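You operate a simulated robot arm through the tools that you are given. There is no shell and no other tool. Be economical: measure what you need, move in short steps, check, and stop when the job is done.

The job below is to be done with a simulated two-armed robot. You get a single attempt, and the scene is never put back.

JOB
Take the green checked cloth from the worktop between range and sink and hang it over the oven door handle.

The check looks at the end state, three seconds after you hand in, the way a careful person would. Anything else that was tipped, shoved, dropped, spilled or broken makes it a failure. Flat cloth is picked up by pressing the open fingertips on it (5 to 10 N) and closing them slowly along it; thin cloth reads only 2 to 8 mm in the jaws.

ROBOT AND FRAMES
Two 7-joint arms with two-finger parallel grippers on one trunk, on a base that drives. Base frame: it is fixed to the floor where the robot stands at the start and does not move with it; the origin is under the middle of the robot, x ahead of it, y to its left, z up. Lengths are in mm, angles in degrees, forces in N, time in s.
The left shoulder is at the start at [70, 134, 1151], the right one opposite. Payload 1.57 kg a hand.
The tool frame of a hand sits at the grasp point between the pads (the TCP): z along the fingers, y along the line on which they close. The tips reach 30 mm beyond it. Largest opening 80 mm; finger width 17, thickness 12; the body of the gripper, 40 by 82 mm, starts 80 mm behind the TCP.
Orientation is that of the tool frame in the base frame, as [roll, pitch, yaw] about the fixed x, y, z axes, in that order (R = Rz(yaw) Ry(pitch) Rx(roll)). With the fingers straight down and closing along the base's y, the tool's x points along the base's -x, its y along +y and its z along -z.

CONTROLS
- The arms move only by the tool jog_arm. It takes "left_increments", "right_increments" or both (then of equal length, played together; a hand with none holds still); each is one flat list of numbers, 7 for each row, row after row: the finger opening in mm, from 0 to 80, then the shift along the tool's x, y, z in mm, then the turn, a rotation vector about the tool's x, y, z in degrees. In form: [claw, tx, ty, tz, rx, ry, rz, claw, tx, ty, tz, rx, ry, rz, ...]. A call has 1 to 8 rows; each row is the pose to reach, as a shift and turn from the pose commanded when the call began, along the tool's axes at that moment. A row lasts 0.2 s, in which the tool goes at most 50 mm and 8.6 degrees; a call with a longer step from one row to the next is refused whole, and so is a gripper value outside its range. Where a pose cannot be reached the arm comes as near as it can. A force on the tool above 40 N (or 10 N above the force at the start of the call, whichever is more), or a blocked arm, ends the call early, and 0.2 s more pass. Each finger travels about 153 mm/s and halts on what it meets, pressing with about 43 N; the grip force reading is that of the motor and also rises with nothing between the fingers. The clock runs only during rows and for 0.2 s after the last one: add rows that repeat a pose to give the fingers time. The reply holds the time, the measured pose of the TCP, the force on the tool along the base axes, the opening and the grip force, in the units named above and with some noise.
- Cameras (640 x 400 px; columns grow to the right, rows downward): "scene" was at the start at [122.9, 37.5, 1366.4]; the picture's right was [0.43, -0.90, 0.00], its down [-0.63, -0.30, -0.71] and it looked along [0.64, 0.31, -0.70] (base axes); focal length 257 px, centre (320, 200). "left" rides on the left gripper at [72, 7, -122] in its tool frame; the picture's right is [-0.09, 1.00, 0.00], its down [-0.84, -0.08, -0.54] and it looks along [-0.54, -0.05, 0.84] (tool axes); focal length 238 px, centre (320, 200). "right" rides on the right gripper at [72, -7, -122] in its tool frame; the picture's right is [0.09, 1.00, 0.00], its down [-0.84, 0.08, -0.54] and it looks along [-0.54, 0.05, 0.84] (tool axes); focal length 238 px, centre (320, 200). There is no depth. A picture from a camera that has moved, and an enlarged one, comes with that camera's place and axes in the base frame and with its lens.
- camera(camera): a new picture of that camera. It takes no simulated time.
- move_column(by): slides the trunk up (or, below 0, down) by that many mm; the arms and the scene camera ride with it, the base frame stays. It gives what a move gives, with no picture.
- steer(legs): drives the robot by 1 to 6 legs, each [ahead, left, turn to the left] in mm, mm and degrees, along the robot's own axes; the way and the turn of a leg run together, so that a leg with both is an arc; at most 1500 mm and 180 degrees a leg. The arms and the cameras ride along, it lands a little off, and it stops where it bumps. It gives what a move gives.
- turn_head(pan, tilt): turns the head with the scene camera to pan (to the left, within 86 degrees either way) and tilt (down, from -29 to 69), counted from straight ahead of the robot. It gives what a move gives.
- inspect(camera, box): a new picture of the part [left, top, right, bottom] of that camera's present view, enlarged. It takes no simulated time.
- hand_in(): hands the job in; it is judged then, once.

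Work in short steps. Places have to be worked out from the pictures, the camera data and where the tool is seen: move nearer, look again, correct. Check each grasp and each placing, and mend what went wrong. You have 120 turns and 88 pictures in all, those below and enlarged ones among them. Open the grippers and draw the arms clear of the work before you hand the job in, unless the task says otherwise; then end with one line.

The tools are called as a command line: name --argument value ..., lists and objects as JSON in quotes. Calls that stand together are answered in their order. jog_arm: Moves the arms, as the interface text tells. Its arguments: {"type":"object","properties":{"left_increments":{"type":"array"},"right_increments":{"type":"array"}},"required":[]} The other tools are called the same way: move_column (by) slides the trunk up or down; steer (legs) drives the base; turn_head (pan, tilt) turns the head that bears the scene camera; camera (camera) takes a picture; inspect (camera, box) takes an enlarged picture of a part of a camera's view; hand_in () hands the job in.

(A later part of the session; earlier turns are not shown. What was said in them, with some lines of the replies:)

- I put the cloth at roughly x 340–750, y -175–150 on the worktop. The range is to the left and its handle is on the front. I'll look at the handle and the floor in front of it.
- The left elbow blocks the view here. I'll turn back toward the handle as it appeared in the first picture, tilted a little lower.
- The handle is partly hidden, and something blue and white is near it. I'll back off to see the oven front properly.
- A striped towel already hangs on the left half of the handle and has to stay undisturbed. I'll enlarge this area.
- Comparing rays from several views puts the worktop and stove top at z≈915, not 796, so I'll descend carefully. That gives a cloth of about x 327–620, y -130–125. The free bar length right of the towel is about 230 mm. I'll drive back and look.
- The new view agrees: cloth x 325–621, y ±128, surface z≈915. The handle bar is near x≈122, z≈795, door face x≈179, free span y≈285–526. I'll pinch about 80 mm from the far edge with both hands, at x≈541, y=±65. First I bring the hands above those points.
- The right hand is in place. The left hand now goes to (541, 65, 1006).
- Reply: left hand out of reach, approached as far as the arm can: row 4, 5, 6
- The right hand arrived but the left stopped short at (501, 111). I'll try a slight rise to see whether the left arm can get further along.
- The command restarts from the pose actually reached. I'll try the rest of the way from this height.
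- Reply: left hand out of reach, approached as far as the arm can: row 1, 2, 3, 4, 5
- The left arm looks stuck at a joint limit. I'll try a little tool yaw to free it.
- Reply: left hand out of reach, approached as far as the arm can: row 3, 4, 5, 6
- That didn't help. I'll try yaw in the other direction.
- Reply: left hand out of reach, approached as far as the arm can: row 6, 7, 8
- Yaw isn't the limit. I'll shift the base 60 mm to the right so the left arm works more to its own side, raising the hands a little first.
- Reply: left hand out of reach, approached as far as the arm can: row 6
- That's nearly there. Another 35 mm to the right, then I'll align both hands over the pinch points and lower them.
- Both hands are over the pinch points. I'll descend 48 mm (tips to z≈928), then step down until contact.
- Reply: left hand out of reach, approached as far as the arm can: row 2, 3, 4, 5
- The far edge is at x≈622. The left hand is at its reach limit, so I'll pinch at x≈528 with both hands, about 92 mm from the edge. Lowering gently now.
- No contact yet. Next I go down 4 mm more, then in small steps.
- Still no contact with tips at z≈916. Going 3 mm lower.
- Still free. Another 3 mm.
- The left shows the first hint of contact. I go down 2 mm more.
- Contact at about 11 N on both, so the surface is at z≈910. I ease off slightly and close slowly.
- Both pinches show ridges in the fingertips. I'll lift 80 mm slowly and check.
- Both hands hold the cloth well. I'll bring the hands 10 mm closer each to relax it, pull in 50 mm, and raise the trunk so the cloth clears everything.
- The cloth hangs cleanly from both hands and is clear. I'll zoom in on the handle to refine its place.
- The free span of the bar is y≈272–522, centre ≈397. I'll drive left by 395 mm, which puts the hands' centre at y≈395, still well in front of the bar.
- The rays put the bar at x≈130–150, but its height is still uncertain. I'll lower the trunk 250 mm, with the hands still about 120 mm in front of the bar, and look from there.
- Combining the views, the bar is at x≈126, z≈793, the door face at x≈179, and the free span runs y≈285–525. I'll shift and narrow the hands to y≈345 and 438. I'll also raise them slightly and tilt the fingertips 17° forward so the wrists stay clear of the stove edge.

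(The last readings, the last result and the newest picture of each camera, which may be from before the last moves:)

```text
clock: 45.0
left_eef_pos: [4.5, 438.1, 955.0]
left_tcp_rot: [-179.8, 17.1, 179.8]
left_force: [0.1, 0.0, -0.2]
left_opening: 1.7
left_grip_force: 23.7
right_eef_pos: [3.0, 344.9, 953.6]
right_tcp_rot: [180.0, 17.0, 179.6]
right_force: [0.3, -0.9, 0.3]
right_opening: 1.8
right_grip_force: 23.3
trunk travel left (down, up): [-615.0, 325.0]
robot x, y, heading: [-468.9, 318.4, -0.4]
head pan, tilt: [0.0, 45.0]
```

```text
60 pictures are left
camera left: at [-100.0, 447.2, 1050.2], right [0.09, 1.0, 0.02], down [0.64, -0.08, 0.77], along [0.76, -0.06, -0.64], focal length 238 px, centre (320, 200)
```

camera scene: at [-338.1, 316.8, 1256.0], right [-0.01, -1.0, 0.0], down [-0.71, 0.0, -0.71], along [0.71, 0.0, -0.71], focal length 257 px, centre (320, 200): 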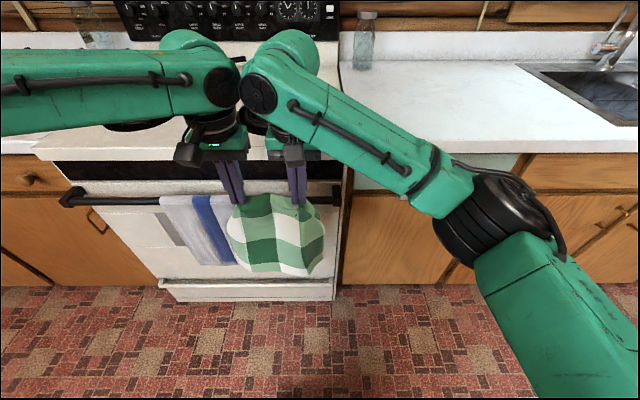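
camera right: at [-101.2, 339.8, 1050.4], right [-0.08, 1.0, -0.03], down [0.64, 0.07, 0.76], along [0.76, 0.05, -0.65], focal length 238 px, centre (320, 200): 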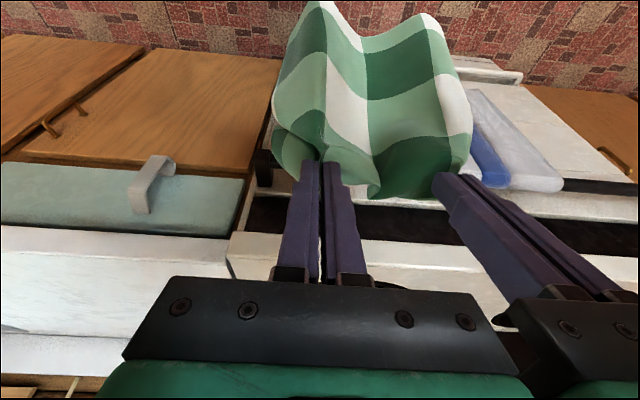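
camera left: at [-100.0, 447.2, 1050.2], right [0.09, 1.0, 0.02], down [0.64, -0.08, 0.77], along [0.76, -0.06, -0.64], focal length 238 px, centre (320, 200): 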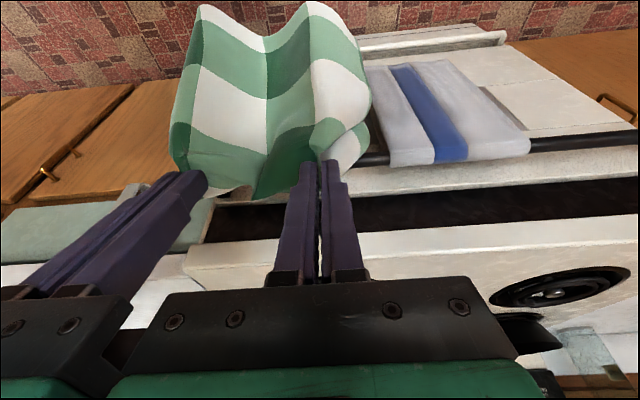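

The tilt worked. The flap bottom should be at z≈830, above the bar top at ≈805, while the main part hangs below. I'll drive forward 125 mm so the hanging part drapes over the bar.

steer --legs '[[125, 0, 0]]'

camera --camera "right"

camera --camera "left"

camera --camera "scene"

```text
clock: 46.2
left_eef_pos: [126.2, 435.8, 954.8]
left_tcp_rot: [-179.8, 17.3, 179.7]
left_force: [0.4, 0.4, -0.3]
left_opening: 1.9
left_grip_force: 23.9
right_eef_pos: [126.6, 342.8, 955.1]
right_tcp_rot: [-180.0, 17.1, 179.6]
right_force: [0.4, 0.0, -0.1]
right_opening: 1.8
right_grip_force: 23.9
trunk travel left (down, up): [-615.0, 325.0]
robot x, y, heading: [-342.5, 314.9, -0.6]
head pan, tilt: [0.0, 45.0]
```

```text
59 pictures are left
camera right: at [21.6, 337.9, 1051.0], right [-0.08, 1.0, -0.03], down [0.64, 0.07, 0.76], along [0.76, 0.04, -0.65], focal length 238 px, centre (320, 200)
```

right: 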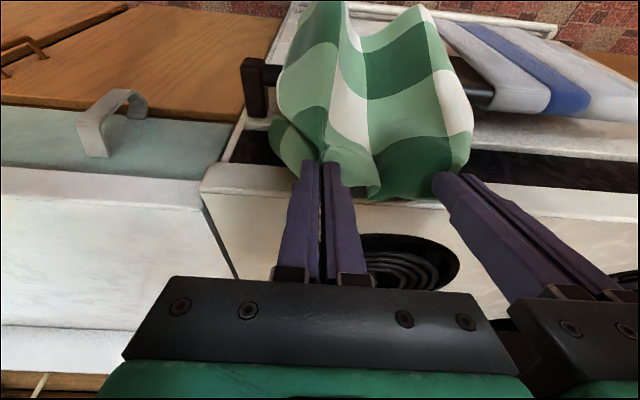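

```text
58 pictures are left
camera left: at [22.7, 445.2, 1050.8], right [0.09, 1.0, 0.02], down [0.64, -0.08, 0.77], along [0.76, -0.06, -0.64], focal length 238 px, centre (320, 200)
```

left: 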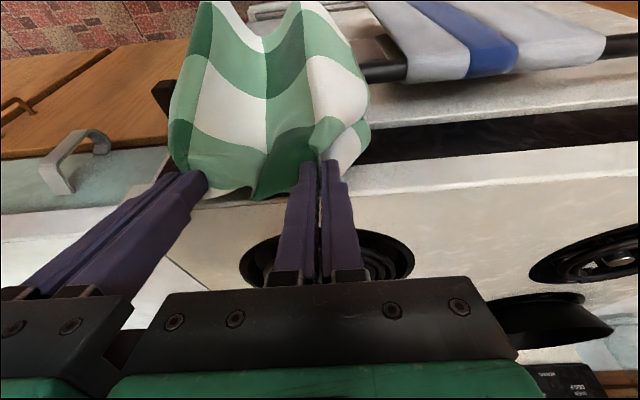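

```text
57 pictures are left
camera scene: at [-215.2, 315.5, 1256.0], right [-0.01, -1.0, 0.0], down [-0.71, 0.01, -0.71], along [0.71, -0.01, -0.71], focal length 257 px, centre (320, 200)
```

scene: 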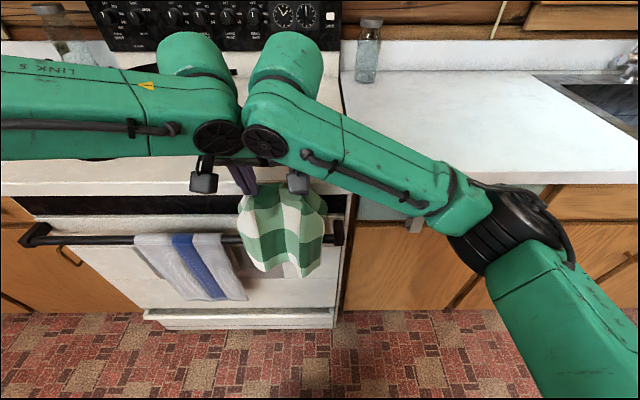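

Refined: bar x≈133, z≈785, door face ≈185, so the gap is about x 143–185. The tips are right above the bar now. I'll move the hands forward 28 mm so the flap hangs over the gap.

jog_arm --left_increments '[0, -9, 0, 2.7, 0, 0, 0, 0, -18, 0, 5.5, 0, 0, 0, 0, -26.8, 0, 8.2, 0, 0, 0, 0, -26.8, 0, 8.2, 0, 0, 0]' --right_increments '[0, -9, 0, 2.7, 0, 0, 0, 0, -18, 0, 5.5, 0, 0, 0, 0, -26.8, 0, 8.2, 0, 0, 0, 0, -26.8, 0, 8.2, 0, 0, 0]'

camera --camera "left"

camera --camera "right"

```text
clock: 47.2
left_eef_pos: [157.7, 440.5, 956.3]
left_tcp_rot: [-179.4, 17.4, -179.7]
left_force: [0.3, 0.7, -0.2]
left_opening: 1.5
left_grip_force: 23.3
right_eef_pos: [156.0, 340.0, 956.9]
right_tcp_rot: [179.9, 16.9, 179.2]
right_force: [0.9, 0.8, -0.7]
right_opening: 1.4
right_grip_force: 23.5
trunk travel left (down, up): [-615.0, 325.0]
robot x, y, heading: [-346.4, 313.6, -0.3]
head pan, tilt: [0.0, 45.0]
```

```text
56 pictures are left
camera left: at [52.8, 448.1, 1051.3], right [0.08, 1.0, 0.02], down [0.64, -0.07, 0.77], along [0.76, -0.05, -0.64], focal length 238 px, centre (320, 200)
```

left: 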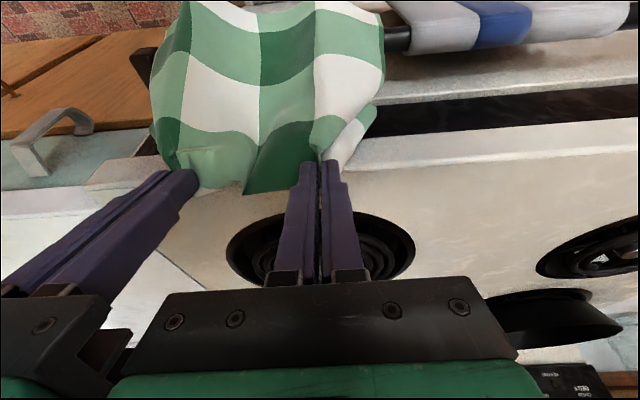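

```text
55 pictures are left
camera right: at [51.3, 335.5, 1051.8], right [-0.07, 1.0, -0.02], down [0.64, 0.07, 0.76], along [0.76, 0.04, -0.65], focal length 238 px, centre (320, 200)
```

right: 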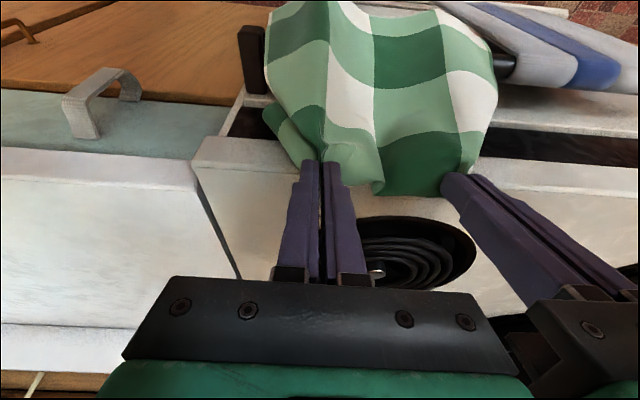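

The main part now drapes over the bar. I need to see whether the flap hangs in front of the stove edge or on top of it.

inspect --camera "left" --box '[230, 80, 430, 205]'

inspect --camera "right" --box '[220, 80, 500, 255]'

```text
3.20 times, centred on (330, 142) of left
camera zoom: at [52.8, 448.1, 1051.3], right [0.08, 1.0, 0.02], down [0.64, -0.07, 0.77], along [0.76, -0.05, -0.64], focal length 763 px, centre (288, 384)
```

zoom: 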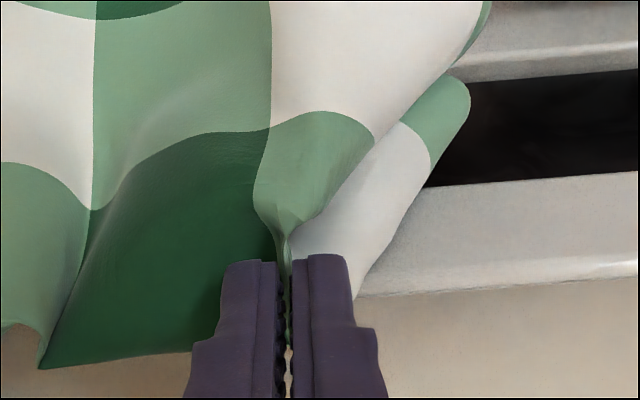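

```text
2.29 times, centred on (360, 168) of right
camera zoom: at [51.3, 335.5, 1051.8], right [-0.07, 1.0, -0.02], down [0.64, 0.07, 0.76], along [0.76, 0.04, -0.65], focal length 545 px, centre (229, 274)
```

zoom: 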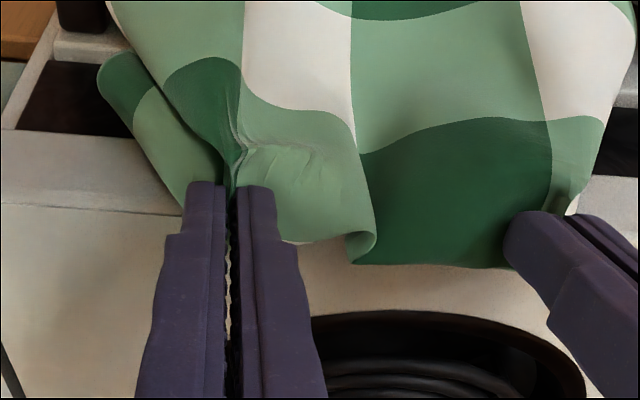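

The cloth between the hands bulges toward the stove edge. I'll pull back 12 mm and spread the hands slightly to flatten it, rising 8 mm so the flap falls in front of the stove.

jog_arm --left_increments '[0, 0, 3, -8, 0, 0, 0, 0, 6, 7, -10, 0, 0, 0, 0, 9, 7, -11, 0, 0, 0, 0, 9, 7, -11, 0, 0, 0]' --right_increments '[0, 0, -3, -8, 0, 0, 0, 0, 6, -5, -10, 0, 0, 0, 0, 9, -5, -11, 0, 0, 0, 0, 9, -5, -11, 0, 0, 0]'

camera --camera "left"

camera --camera "right"

```text
clock: 48.2
left_eef_pos: [143.9, 444.2, 962.9]
left_tcp_rot: [-179.8, 17.2, 179.6]
left_force: [-0.4, 0.2, -0.2]
left_opening: 1.5
left_grip_force: 23.9
right_eef_pos: [141.9, 338.4, 963.1]
right_tcp_rot: [180.0, 17.0, 179.6]
right_force: [1.3, -1.0, -0.3]
right_opening: 1.8
right_grip_force: 23.4
trunk travel left (down, up): [-615.0, 325.0]
robot x, y, heading: [-344.1, 315.9, -0.6]
head pan, tilt: [0.0, 45.0]
```

```text
52 pictures are left
camera left: at [39.6, 451.8, 1058.1], right [0.1, 1.0, 0.02], down [0.64, -0.08, 0.77], along [0.76, -0.06, -0.64], focal length 238 px, centre (320, 200)
```

left: 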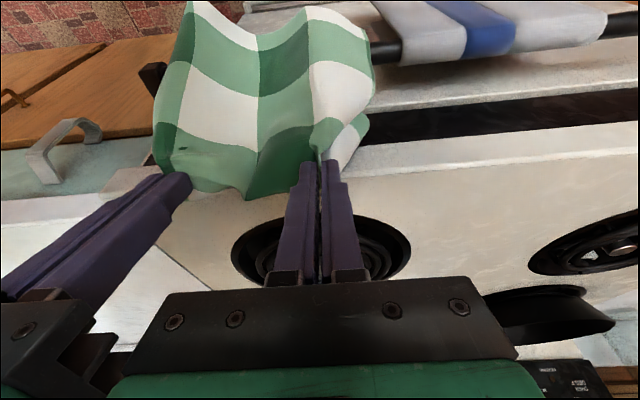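

```text
51 pictures are left
camera right: at [37.8, 333.0, 1058.9], right [-0.08, 1.0, -0.03], down [0.64, 0.07, 0.76], along [0.76, 0.04, -0.65], focal length 238 px, centre (320, 200)
```

right: 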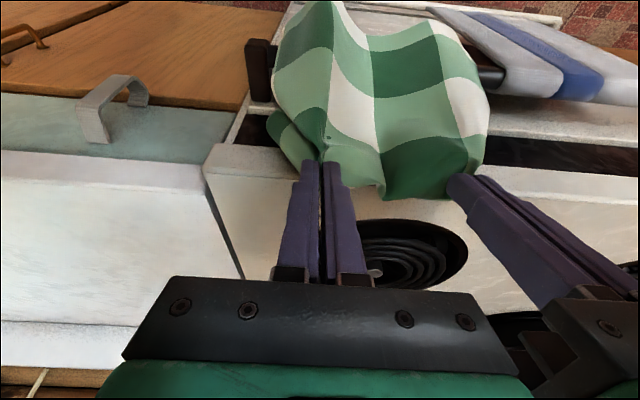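

The tips are at x≈152 over the gap and the bulge is smaller. Lowering 60 mm vertically, then I check.

jog_arm --left_increments '[0, 2.9, 0, 9.6, 0, 0, 0, 0, 5.8, 0, 19.1, 0, 0, 0, 0, 8.8, 0, 28.7, 0, 0, 0, 0, 11.7, 0, 38.2, 0, 0, 0, 0, 14.6, 0, 47.8, 0, 0, 0, 0, 17.5, 0, 57.4, 0, 0, 0, 0, 17.5, 0, 57.4, 0, 0, 0]' --right_increments '[0, 2.9, 0, 9.6, 0, 0, 0, 0, 5.8, 0, 19.1, 0, 0, 0, 0, 8.8, 0, 28.7, 0, 0, 0, 0, 11.7, 0, 38.2, 0, 0, 0, 0, 14.6, 0, 47.8, 0, 0, 0, 0, 17.5, 0, 57.4, 0, 0, 0, 0, 17.5, 0, 57.4, 0, 0, 0]'

camera --camera "left"

camera --camera "right"

```text
clock: 49.8
left_eef_pos: [145.2, 444.3, 901.9]
left_tcp_rot: [-179.7, 17.2, 179.7]
left_force: [0.6, -0.3, -1.7]
left_opening: 1.7
left_grip_force: 23.7
right_eef_pos: [144.0, 338.4, 902.1]
right_tcp_rot: [-179.9, 17.0, 179.6]
right_force: [0.2, -0.1, -0.4]
right_opening: 2.0
right_grip_force: 23.8
trunk travel left (down, up): [-615.0, 325.0]
robot x, y, heading: [-345.6, 316.1, -0.4]
head pan, tilt: [0.0, 45.0]
```

```text
50 pictures are left
camera left: at [39.5, 452.6, 998.0], right [0.09, 1.0, 0.02], down [0.64, -0.08, 0.77], along [0.76, -0.06, -0.64], focal length 238 px, centre (320, 200)
```

left: 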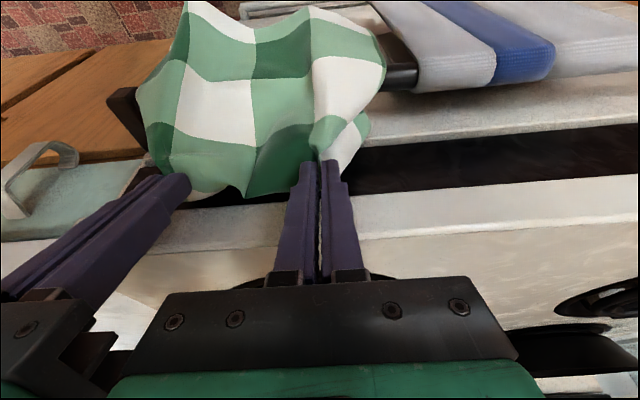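

```text
49 pictures are left
camera right: at [39.2, 332.3, 998.2], right [-0.08, 1.0, -0.03], down [0.64, 0.07, 0.76], along [0.76, 0.04, -0.65], focal length 238 px, centre (320, 200)
```

right: 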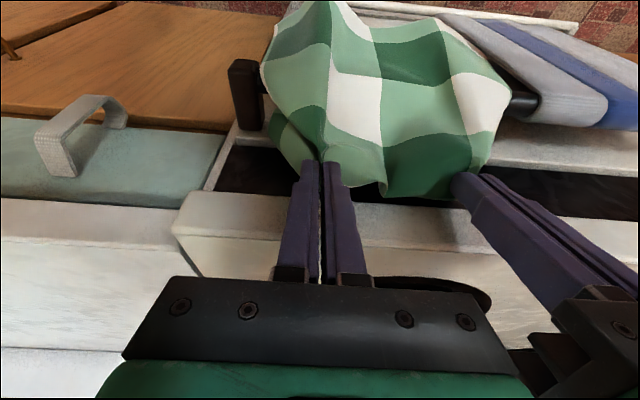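

Readings now agree on bar x≈132, z≈790. The tips at x≈153, z≈873 are going into the gap. Another 68 mm straight down.

jog_arm --left_increments '[0, 3, 0, 10.8, 0, 0, 0, 0, 6, 0, 21.6, 0, 0, 0, 0, 9, 0, 32.5, 0, 0, 0, 0, 12, 0, 43.3, 0, 0, 0, 0, 15, 0, 54, 0, 0, 0, 0, 18, 0, 65, 0, 0, 0, 0, 18, 0, 65, 0, 0, 0]' --right_increments '[0, 3, 0, 10.8, 0, 0, 0, 0, 6, 0, 21.6, 0, 0, 0, 0, 9, 0, 32.5, 0, 0, 0, 0, 12, 0, 43.3, 0, 0, 0, 0, 15, 0, 54, 0, 0, 0, 0, 18, 0, 65, 0, 0, 0, 0, 18, 0, 65, 0, 0, 0]'

camera --camera "left"

camera --camera "right"

```text
clock: 51.4
left_eef_pos: [146.4, 442.8, 835.6]
left_tcp_rot: [-179.7, 17.2, 179.7]
left_force: [0.2, -0.5, -0.4]
left_opening: 2.0
left_grip_force: 22.8
right_eef_pos: [144.6, 338.1, 835.0]
right_tcp_rot: [180.0, 17.1, 179.6]
right_force: [0.7, -0.6, -0.6]
right_opening: 1.8
right_grip_force: 23.7
trunk travel left (down, up): [-615.0, 325.0]
robot x, y, heading: [-346.5, 311.6, -0.7]
head pan, tilt: [0.0, 45.0]
```

```text
48 pictures are left
camera left: at [41.8, 451.4, 931.3], right [0.09, 1.0, 0.02], down [0.64, -0.08, 0.77], along [0.76, -0.06, -0.64], focal length 238 px, centre (320, 200)
```

left: 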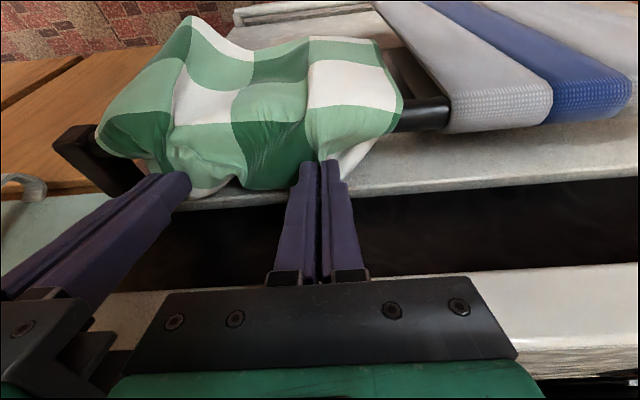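

```text
47 pictures are left
camera right: at [40.1, 332.1, 931.7], right [-0.08, 1.0, -0.03], down [0.64, 0.07, 0.76], along [0.76, 0.04, -0.65], focal length 238 px, centre (320, 200)
```

right: 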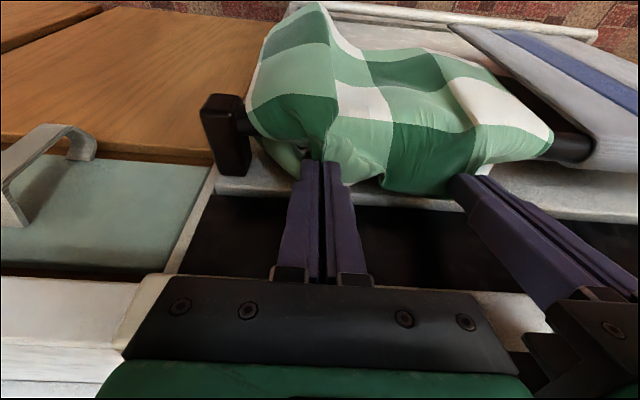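

It's going well: the cloth drapes over the bar with the tips just behind it at z≈806. Now I slide 55 mm along the finger direction, down into the gap.

jog_arm --left_increments '[0, 0, 0, 9, 0, 0, 0, 0, 0, 0, 18, 0, 0, 0, 0, 0, 0, 27, 0, 0, 0, 0, 0, 0, 36, 0, 0, 0, 0, 0, 0, 45, 0, 0, 0, 0, 0, 0, 54, 0, 0, 0, 0, 0, 0, 54, 0, 0, 0]' --right_increments '[0, 0, 0, 9, 0, 0, 0, 0, 0, 0, 18, 0, 0, 0, 0, 0, 0, 27, 0, 0, 0, 0, 0, 0, 36, 0, 0, 0, 0, 0, 0, 45, 0, 0, 0, 0, 0, 0, 54, 0, 0, 0, 0, 0, 0, 54, 0, 0, 0]'

camera --camera "left"

camera --camera "right"

camera --camera "scene"

```text
clock: 53.0
left_eef_pos: [161.3, 444.2, 782.7]
left_tcp_rot: [-179.8, 17.3, 179.6]
left_force: [0.2, -1.0, 0.6]
left_opening: 1.5
left_grip_force: 23.5
right_eef_pos: [160.6, 337.2, 783.5]
right_tcp_rot: [-179.9, 17.0, 179.5]
right_force: [0.0, -0.5, 0.1]
right_opening: 2.0
right_grip_force: 24.0
trunk travel left (down, up): [-615.0, 325.0]
robot x, y, heading: [-343.8, 312.4, -0.3]
head pan, tilt: [0.0, 45.0]
```

```text
46 pictures are left
camera left: at [57.6, 451.7, 879.2], right [0.09, 1.0, 0.02], down [0.64, -0.08, 0.77], along [0.76, -0.06, -0.64], focal length 238 px, centre (320, 200)
```

left: 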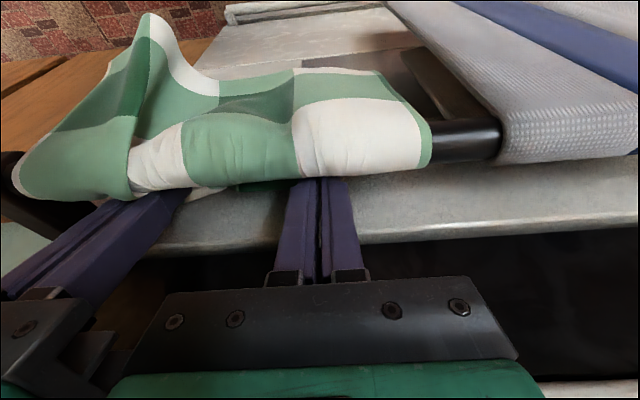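

```text
45 pictures are left
camera right: at [56.1, 332.7, 879.6], right [-0.08, 1.0, -0.03], down [0.64, 0.07, 0.76], along [0.76, 0.04, -0.65], focal length 238 px, centre (320, 200)
```

right: 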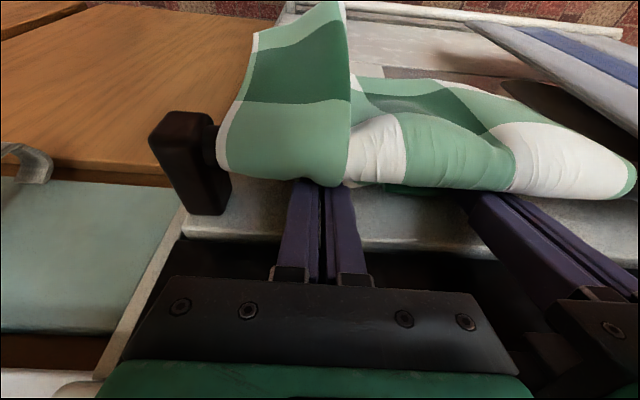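

```text
44 pictures are left
camera scene: at [-214.8, 315.5, 1256.0], right [-0.01, -1.0, 0.0], down [-0.71, 0.01, -0.71], along [0.71, -0.01, -0.71], focal length 257 px, centre (320, 200)
```

scene: 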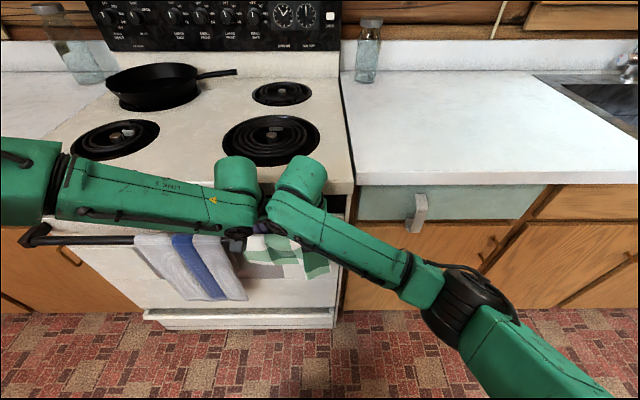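

The cloth is draped over the bar with the front hanging to z≈640, about 160 mm, and the rest behind, so it's balanced. I'll open both grippers gently in place.

jog_arm --left_increments '[4, 0, 0, 0, 0, 0, 0, 8, 0, 0, 0, 0, 0, 0, 12, 0, 0, 0, 0, 0, 0, 16, 0, 0, 0, 0, 0, 0, 18, 0, 0, 0, 0, 0, 0, 18, 0, 0, 0, 0, 0, 0]' --right_increments '[4, 0, 0, 0, 0, 0, 0, 8, 0, 0, 0, 0, 0, 0, 12, 0, 0, 0, 0, 0, 0, 16, 0, 0, 0, 0, 0, 0, 18, 0, 0, 0, 0, 0, 0, 18, 0, 0, 0, 0, 0, 0]'

camera --camera "left"

camera --camera "right"

```text
clock: 54.4
left_eef_pos: [162.9, 443.3, 783.9]
left_tcp_rot: [-179.7, 17.1, 179.7]
left_force: [-0.4, -0.1, 1.2]
left_opening: 18.3
left_grip_force: 0.1
right_eef_pos: [161.0, 338.2, 783.8]
right_tcp_rot: [180.0, 17.1, 179.5]
right_force: [-1.0, -0.1, 0.0]
right_opening: 18.3
right_grip_force: 0.0
trunk travel left (down, up): [-615.0, 325.0]
robot x, y, heading: [-344.2, 314.5, -0.4]
head pan, tilt: [0.0, 45.0]
```

```text
43 pictures are left
camera left: at [57.7, 451.8, 879.2], right [0.09, 1.0, 0.02], down [0.64, -0.08, 0.77], along [0.76, -0.06, -0.64], focal length 238 px, centre (320, 200)
```

left: 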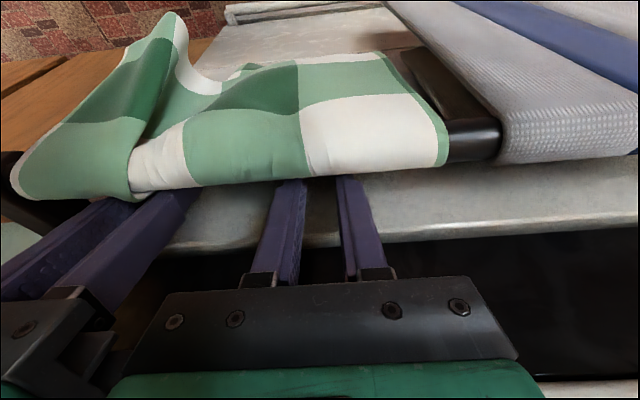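

```text
42 pictures are left
camera right: at [56.2, 332.8, 879.6], right [-0.08, 1.0, -0.03], down [0.64, 0.07, 0.76], along [0.76, 0.04, -0.65], focal length 238 px, centre (320, 200)
```

right: 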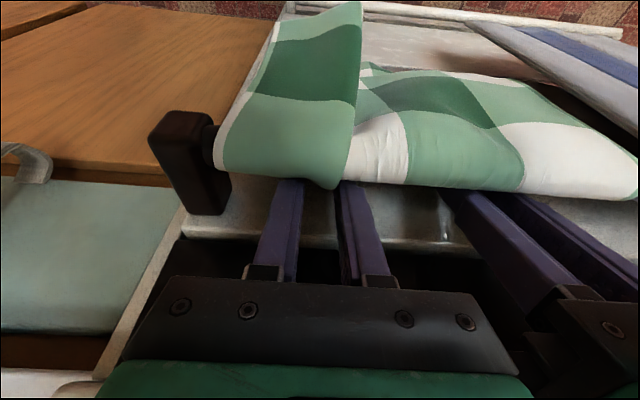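

The cloth is free of the fingers and stayed on the bar. I retract straight back along the fingers, slowly.

jog_arm --left_increments '[18, 0, 0, -7, 0, 0, 0, 18, 0, 0, -15, 0, 0, 0, 18, 0, 0, -24, 0, 0, 0, 18, 0, 0, -34, 0, 0, 0, 18, 0, 0, -44, 0, 0, 0, 18, 0, 0, -56, 0, 0, 0, 18, 0, 0, -56, 0, 0, 0]' --right_increments '[18, 0, 0, -7, 0, 0, 0, 18, 0, 0, -15, 0, 0, 0, 18, 0, 0, -24, 0, 0, 0, 18, 0, 0, -34, 0, 0, 0, 18, 0, 0, -44, 0, 0, 0, 18, 0, 0, -56, 0, 0, 0, 18, 0, 0, -56, 0, 0, 0]'

camera --camera "left"

camera --camera "right"

```text
clock: 56.0
left_eef_pos: [143.9, 442.6, 837.8]
left_tcp_rot: [-179.9, 17.1, 179.7]
left_force: [0.1, -0.4, -0.5]
left_opening: 18.1
left_grip_force: 0.1
right_eef_pos: [144.2, 340.0, 836.2]
right_tcp_rot: [-180.0, 17.0, 179.5]
right_force: [-0.8, -0.5, 0.2]
right_opening: 18.1
right_grip_force: 0.0
trunk travel left (down, up): [-615.0, 325.0]
robot x, y, heading: [-344.1, 312.8, -0.7]
head pan, tilt: [0.0, 45.0]
```

```text
41 pictures are left
camera left: at [40.8, 452.3, 933.1], right [0.09, 1.0, 0.02], down [0.64, -0.08, 0.77], along [0.76, -0.06, -0.64], focal length 238 px, centre (320, 200)
```

left: 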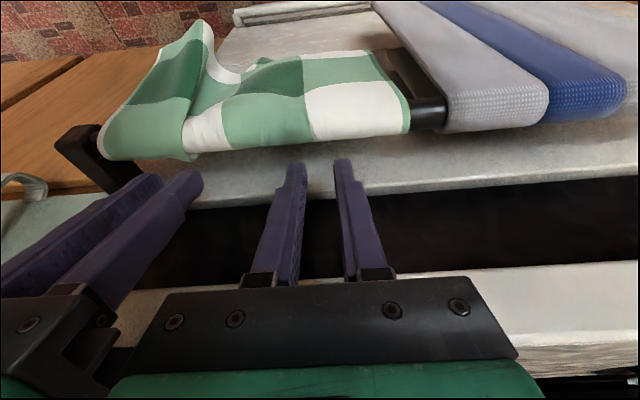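

```text
40 pictures are left
camera right: at [39.2, 333.6, 932.6], right [-0.08, 1.0, -0.03], down [0.64, 0.07, 0.76], along [0.76, 0.04, -0.65], focal length 238 px, centre (320, 200)
```

right: 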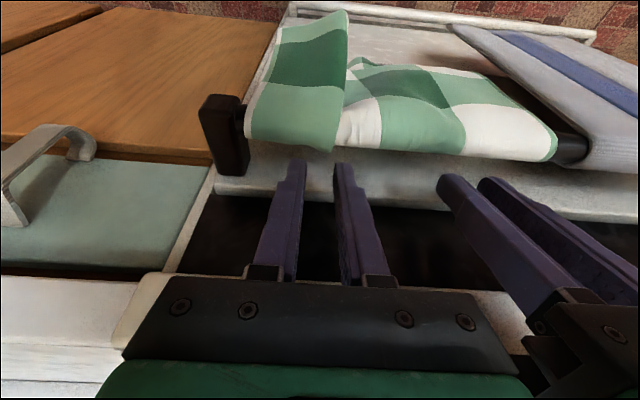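

The cloth stays put on the bar. I'll raise the trunk straight up, back away, and look.

move_column --by 170

steer --legs '[[-450, 0, 0]]'

camera --camera "scene"

inspect --camera "scene" --box '[150, 90, 390, 240]'

```text
clock: 57.9
left_eef_pos: [144.0, 444.8, 1006.9]
left_tcp_rot: [-179.9, 17.3, 179.7]
left_force: [0.1, 0.2, -1.2]
left_opening: 17.9
left_grip_force: 0.0
right_eef_pos: [144.2, 337.6, 1006.9]
right_tcp_rot: [180.0, 16.9, 179.5]
right_force: [0.1, -0.9, 0.6]
right_opening: 18.0
right_grip_force: 0.1
trunk travel left (down, up): [-785.0, 155.0]
robot x, y, heading: [-341.9, 314.1, -0.3]
head pan, tilt: [0.0, 45.0]
```

```text
clock: 60.6
left_eef_pos: [-302.2, 449.8, 1006.3]
left_tcp_rot: [-179.9, 17.1, 179.8]
left_force: [-0.5, 0.0, -0.5]
left_opening: 18.1
left_grip_force: 0.1
right_eef_pos: [-302.5, 343.5, 1005.8]
right_tcp_rot: [180.0, 16.9, 179.6]
right_force: [0.1, 0.1, -0.7]
right_opening: 17.9
right_grip_force: 0.1
trunk travel left (down, up): [-785.0, 155.0]
robot x, y, heading: [-792.0, 316.2, -0.5]
head pan, tilt: [0.0, 45.0]
```

```text
39 pictures are left
camera scene: at [-660.6, 319.4, 1425.8], right [-0.01, -1.0, 0.0], down [-0.71, 0.0, -0.71], along [0.71, 0.0, -0.71], focal length 257 px, centre (320, 200)
```

scene: 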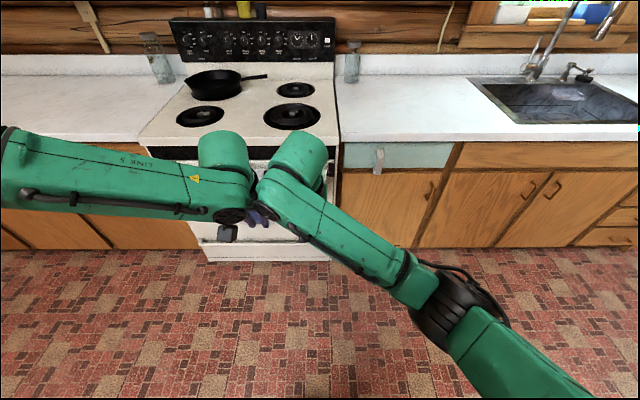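

```text
2.67 times, centred on (270, 165) of scene
camera zoom: at [-660.6, 319.4, 1425.8], right [-0.01, -1.0, 0.0], down [-0.71, 0.0, -0.71], along [0.71, 0.0, -0.71], focal length 686 px, centre (453, 293)
```

zoom: 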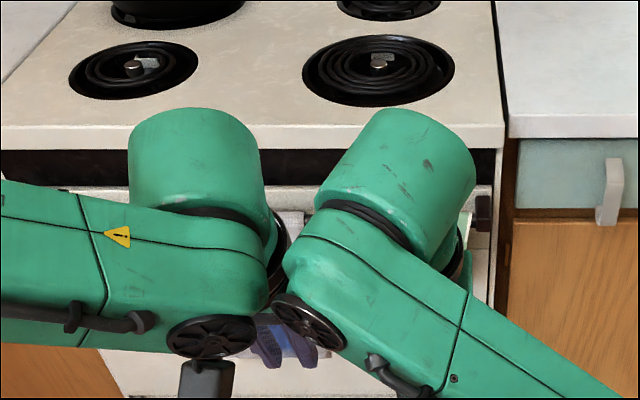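

The arms block the view. I'll spread the hands apart (there's free air here) and look again.

jog_arm --left_increments '[18, 0, 30, 0, 0, 0, 0, 18, 0, 60, 0, 0, 0, 0, 18, 0, 90, 0, 0, 0, 0, 18, 0, 120, 0, 0, 0, 0, 18, 0, 150, 0, 0, 0, 0, 18, 0, 180, 0, 0, 0, 0]' --right_increments '[18, 0, -30, 0, 0, 0, 0, 18, 0, -60, 0, 0, 0, 0, 18, 0, -90, 0, 0, 0, 0, 18, 0, -120, 0, 0, 0, 0, 18, 0, -150, 0, 0, 0, 0, 18, 0, -180, 0, 0, 0, 0]'

inspect --camera "scene" --box '[150, 120, 390, 270]'

```text
clock: 62.0
left_eef_pos: [-301.0, 628.8, 1006.0]
left_tcp_rot: [-179.8, 17.1, 179.8]
left_force: [0.1, 0.0, 0.9]
left_opening: 17.9
left_grip_force: 0.1
right_eef_pos: [-305.4, 164.1, 1005.5]
right_tcp_rot: [179.9, 17.0, 179.7]
right_force: [0.0, 0.3, -0.6]
right_opening: 18.0
right_grip_force: 0.0
trunk travel left (down, up): [-785.0, 155.0]
robot x, y, heading: [-790.6, 318.8, -0.3]
head pan, tilt: [0.0, 45.0]
```

```text
2.67 times, centred on (270, 195) of scene
camera zoom: at [-662.4, 319.5, 1426.0], right [-0.01, -1.0, 0.0], down [-0.71, 0.0, -0.71], along [0.71, 0.0, -0.71], focal length 686 px, centre (453, 213)
```

zoom: 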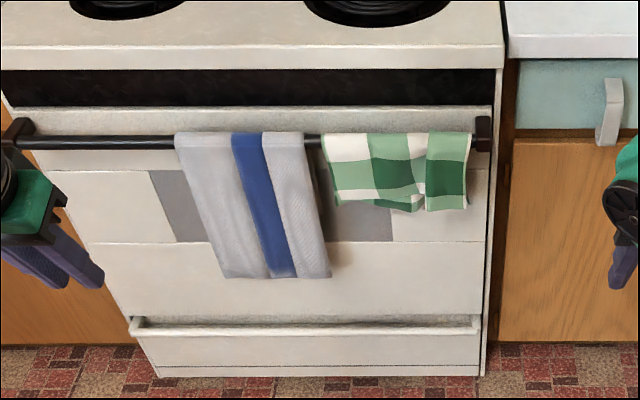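

The checked cloth hangs over the handle next to the undisturbed striped towel. I'll open the grippers fully and confirm nothing shifts.

jog_arm --left_increments '[45, 0, 0, 0, 0, 0, 0, 80, 0, 0, 0, 0, 0, 0, 80, 0, 0, 0, 0, 0, 0, 80, 0, 0, 0, 0, 0, 0, 80, 0, 0, 0, 0, 0, 0]' --right_increments '[45, 0, 0, 0, 0, 0, 0, 80, 0, 0, 0, 0, 0, 0, 80, 0, 0, 0, 0, 0, 0, 80, 0, 0, 0, 0, 0, 0, 80, 0, 0, 0, 0, 0, 0]'

inspect --camera "scene" --box '[150, 120, 390, 270]'

```text
clock: 63.2
left_eef_pos: [-299.8, 627.1, 1006.0]
left_tcp_rot: [-179.8, 17.2, 179.8]
left_force: [0.3, 0.3, -0.1]
left_opening: 79.9
left_grip_force: 0.0
right_eef_pos: [-304.2, 165.1, 1007.3]
right_tcp_rot: [179.9, 17.0, 179.6]
right_force: [-0.2, -0.1, -0.8]
right_opening: 80.0
right_grip_force: 0.1
trunk travel left (down, up): [-785.0, 155.0]
robot x, y, heading: [-793.7, 315.8, -0.5]
head pan, tilt: [0.0, 45.0]
```

```text
2.67 times, centred on (270, 195) of scene
camera zoom: at [-661.9, 319.4, 1426.0], right [-0.01, -1.0, 0.0], down [-0.71, 0.0, -0.71], along [0.71, 0.0, -0.71], focal length 686 px, centre (453, 213)
```

zoom: 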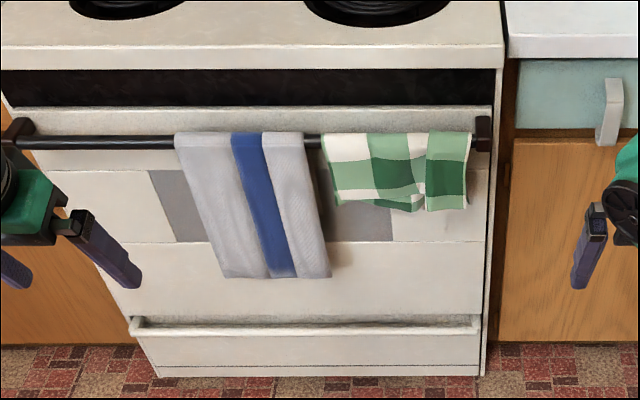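

The cloth is stable, the arms are clear and the grippers are open, so I hand in.

hand_in

```text
The job is handed in.
```

The green checked cloth hangs over the oven door handle, to the right of the striped towel, which I left where it was; I saw nothing else disturbed.
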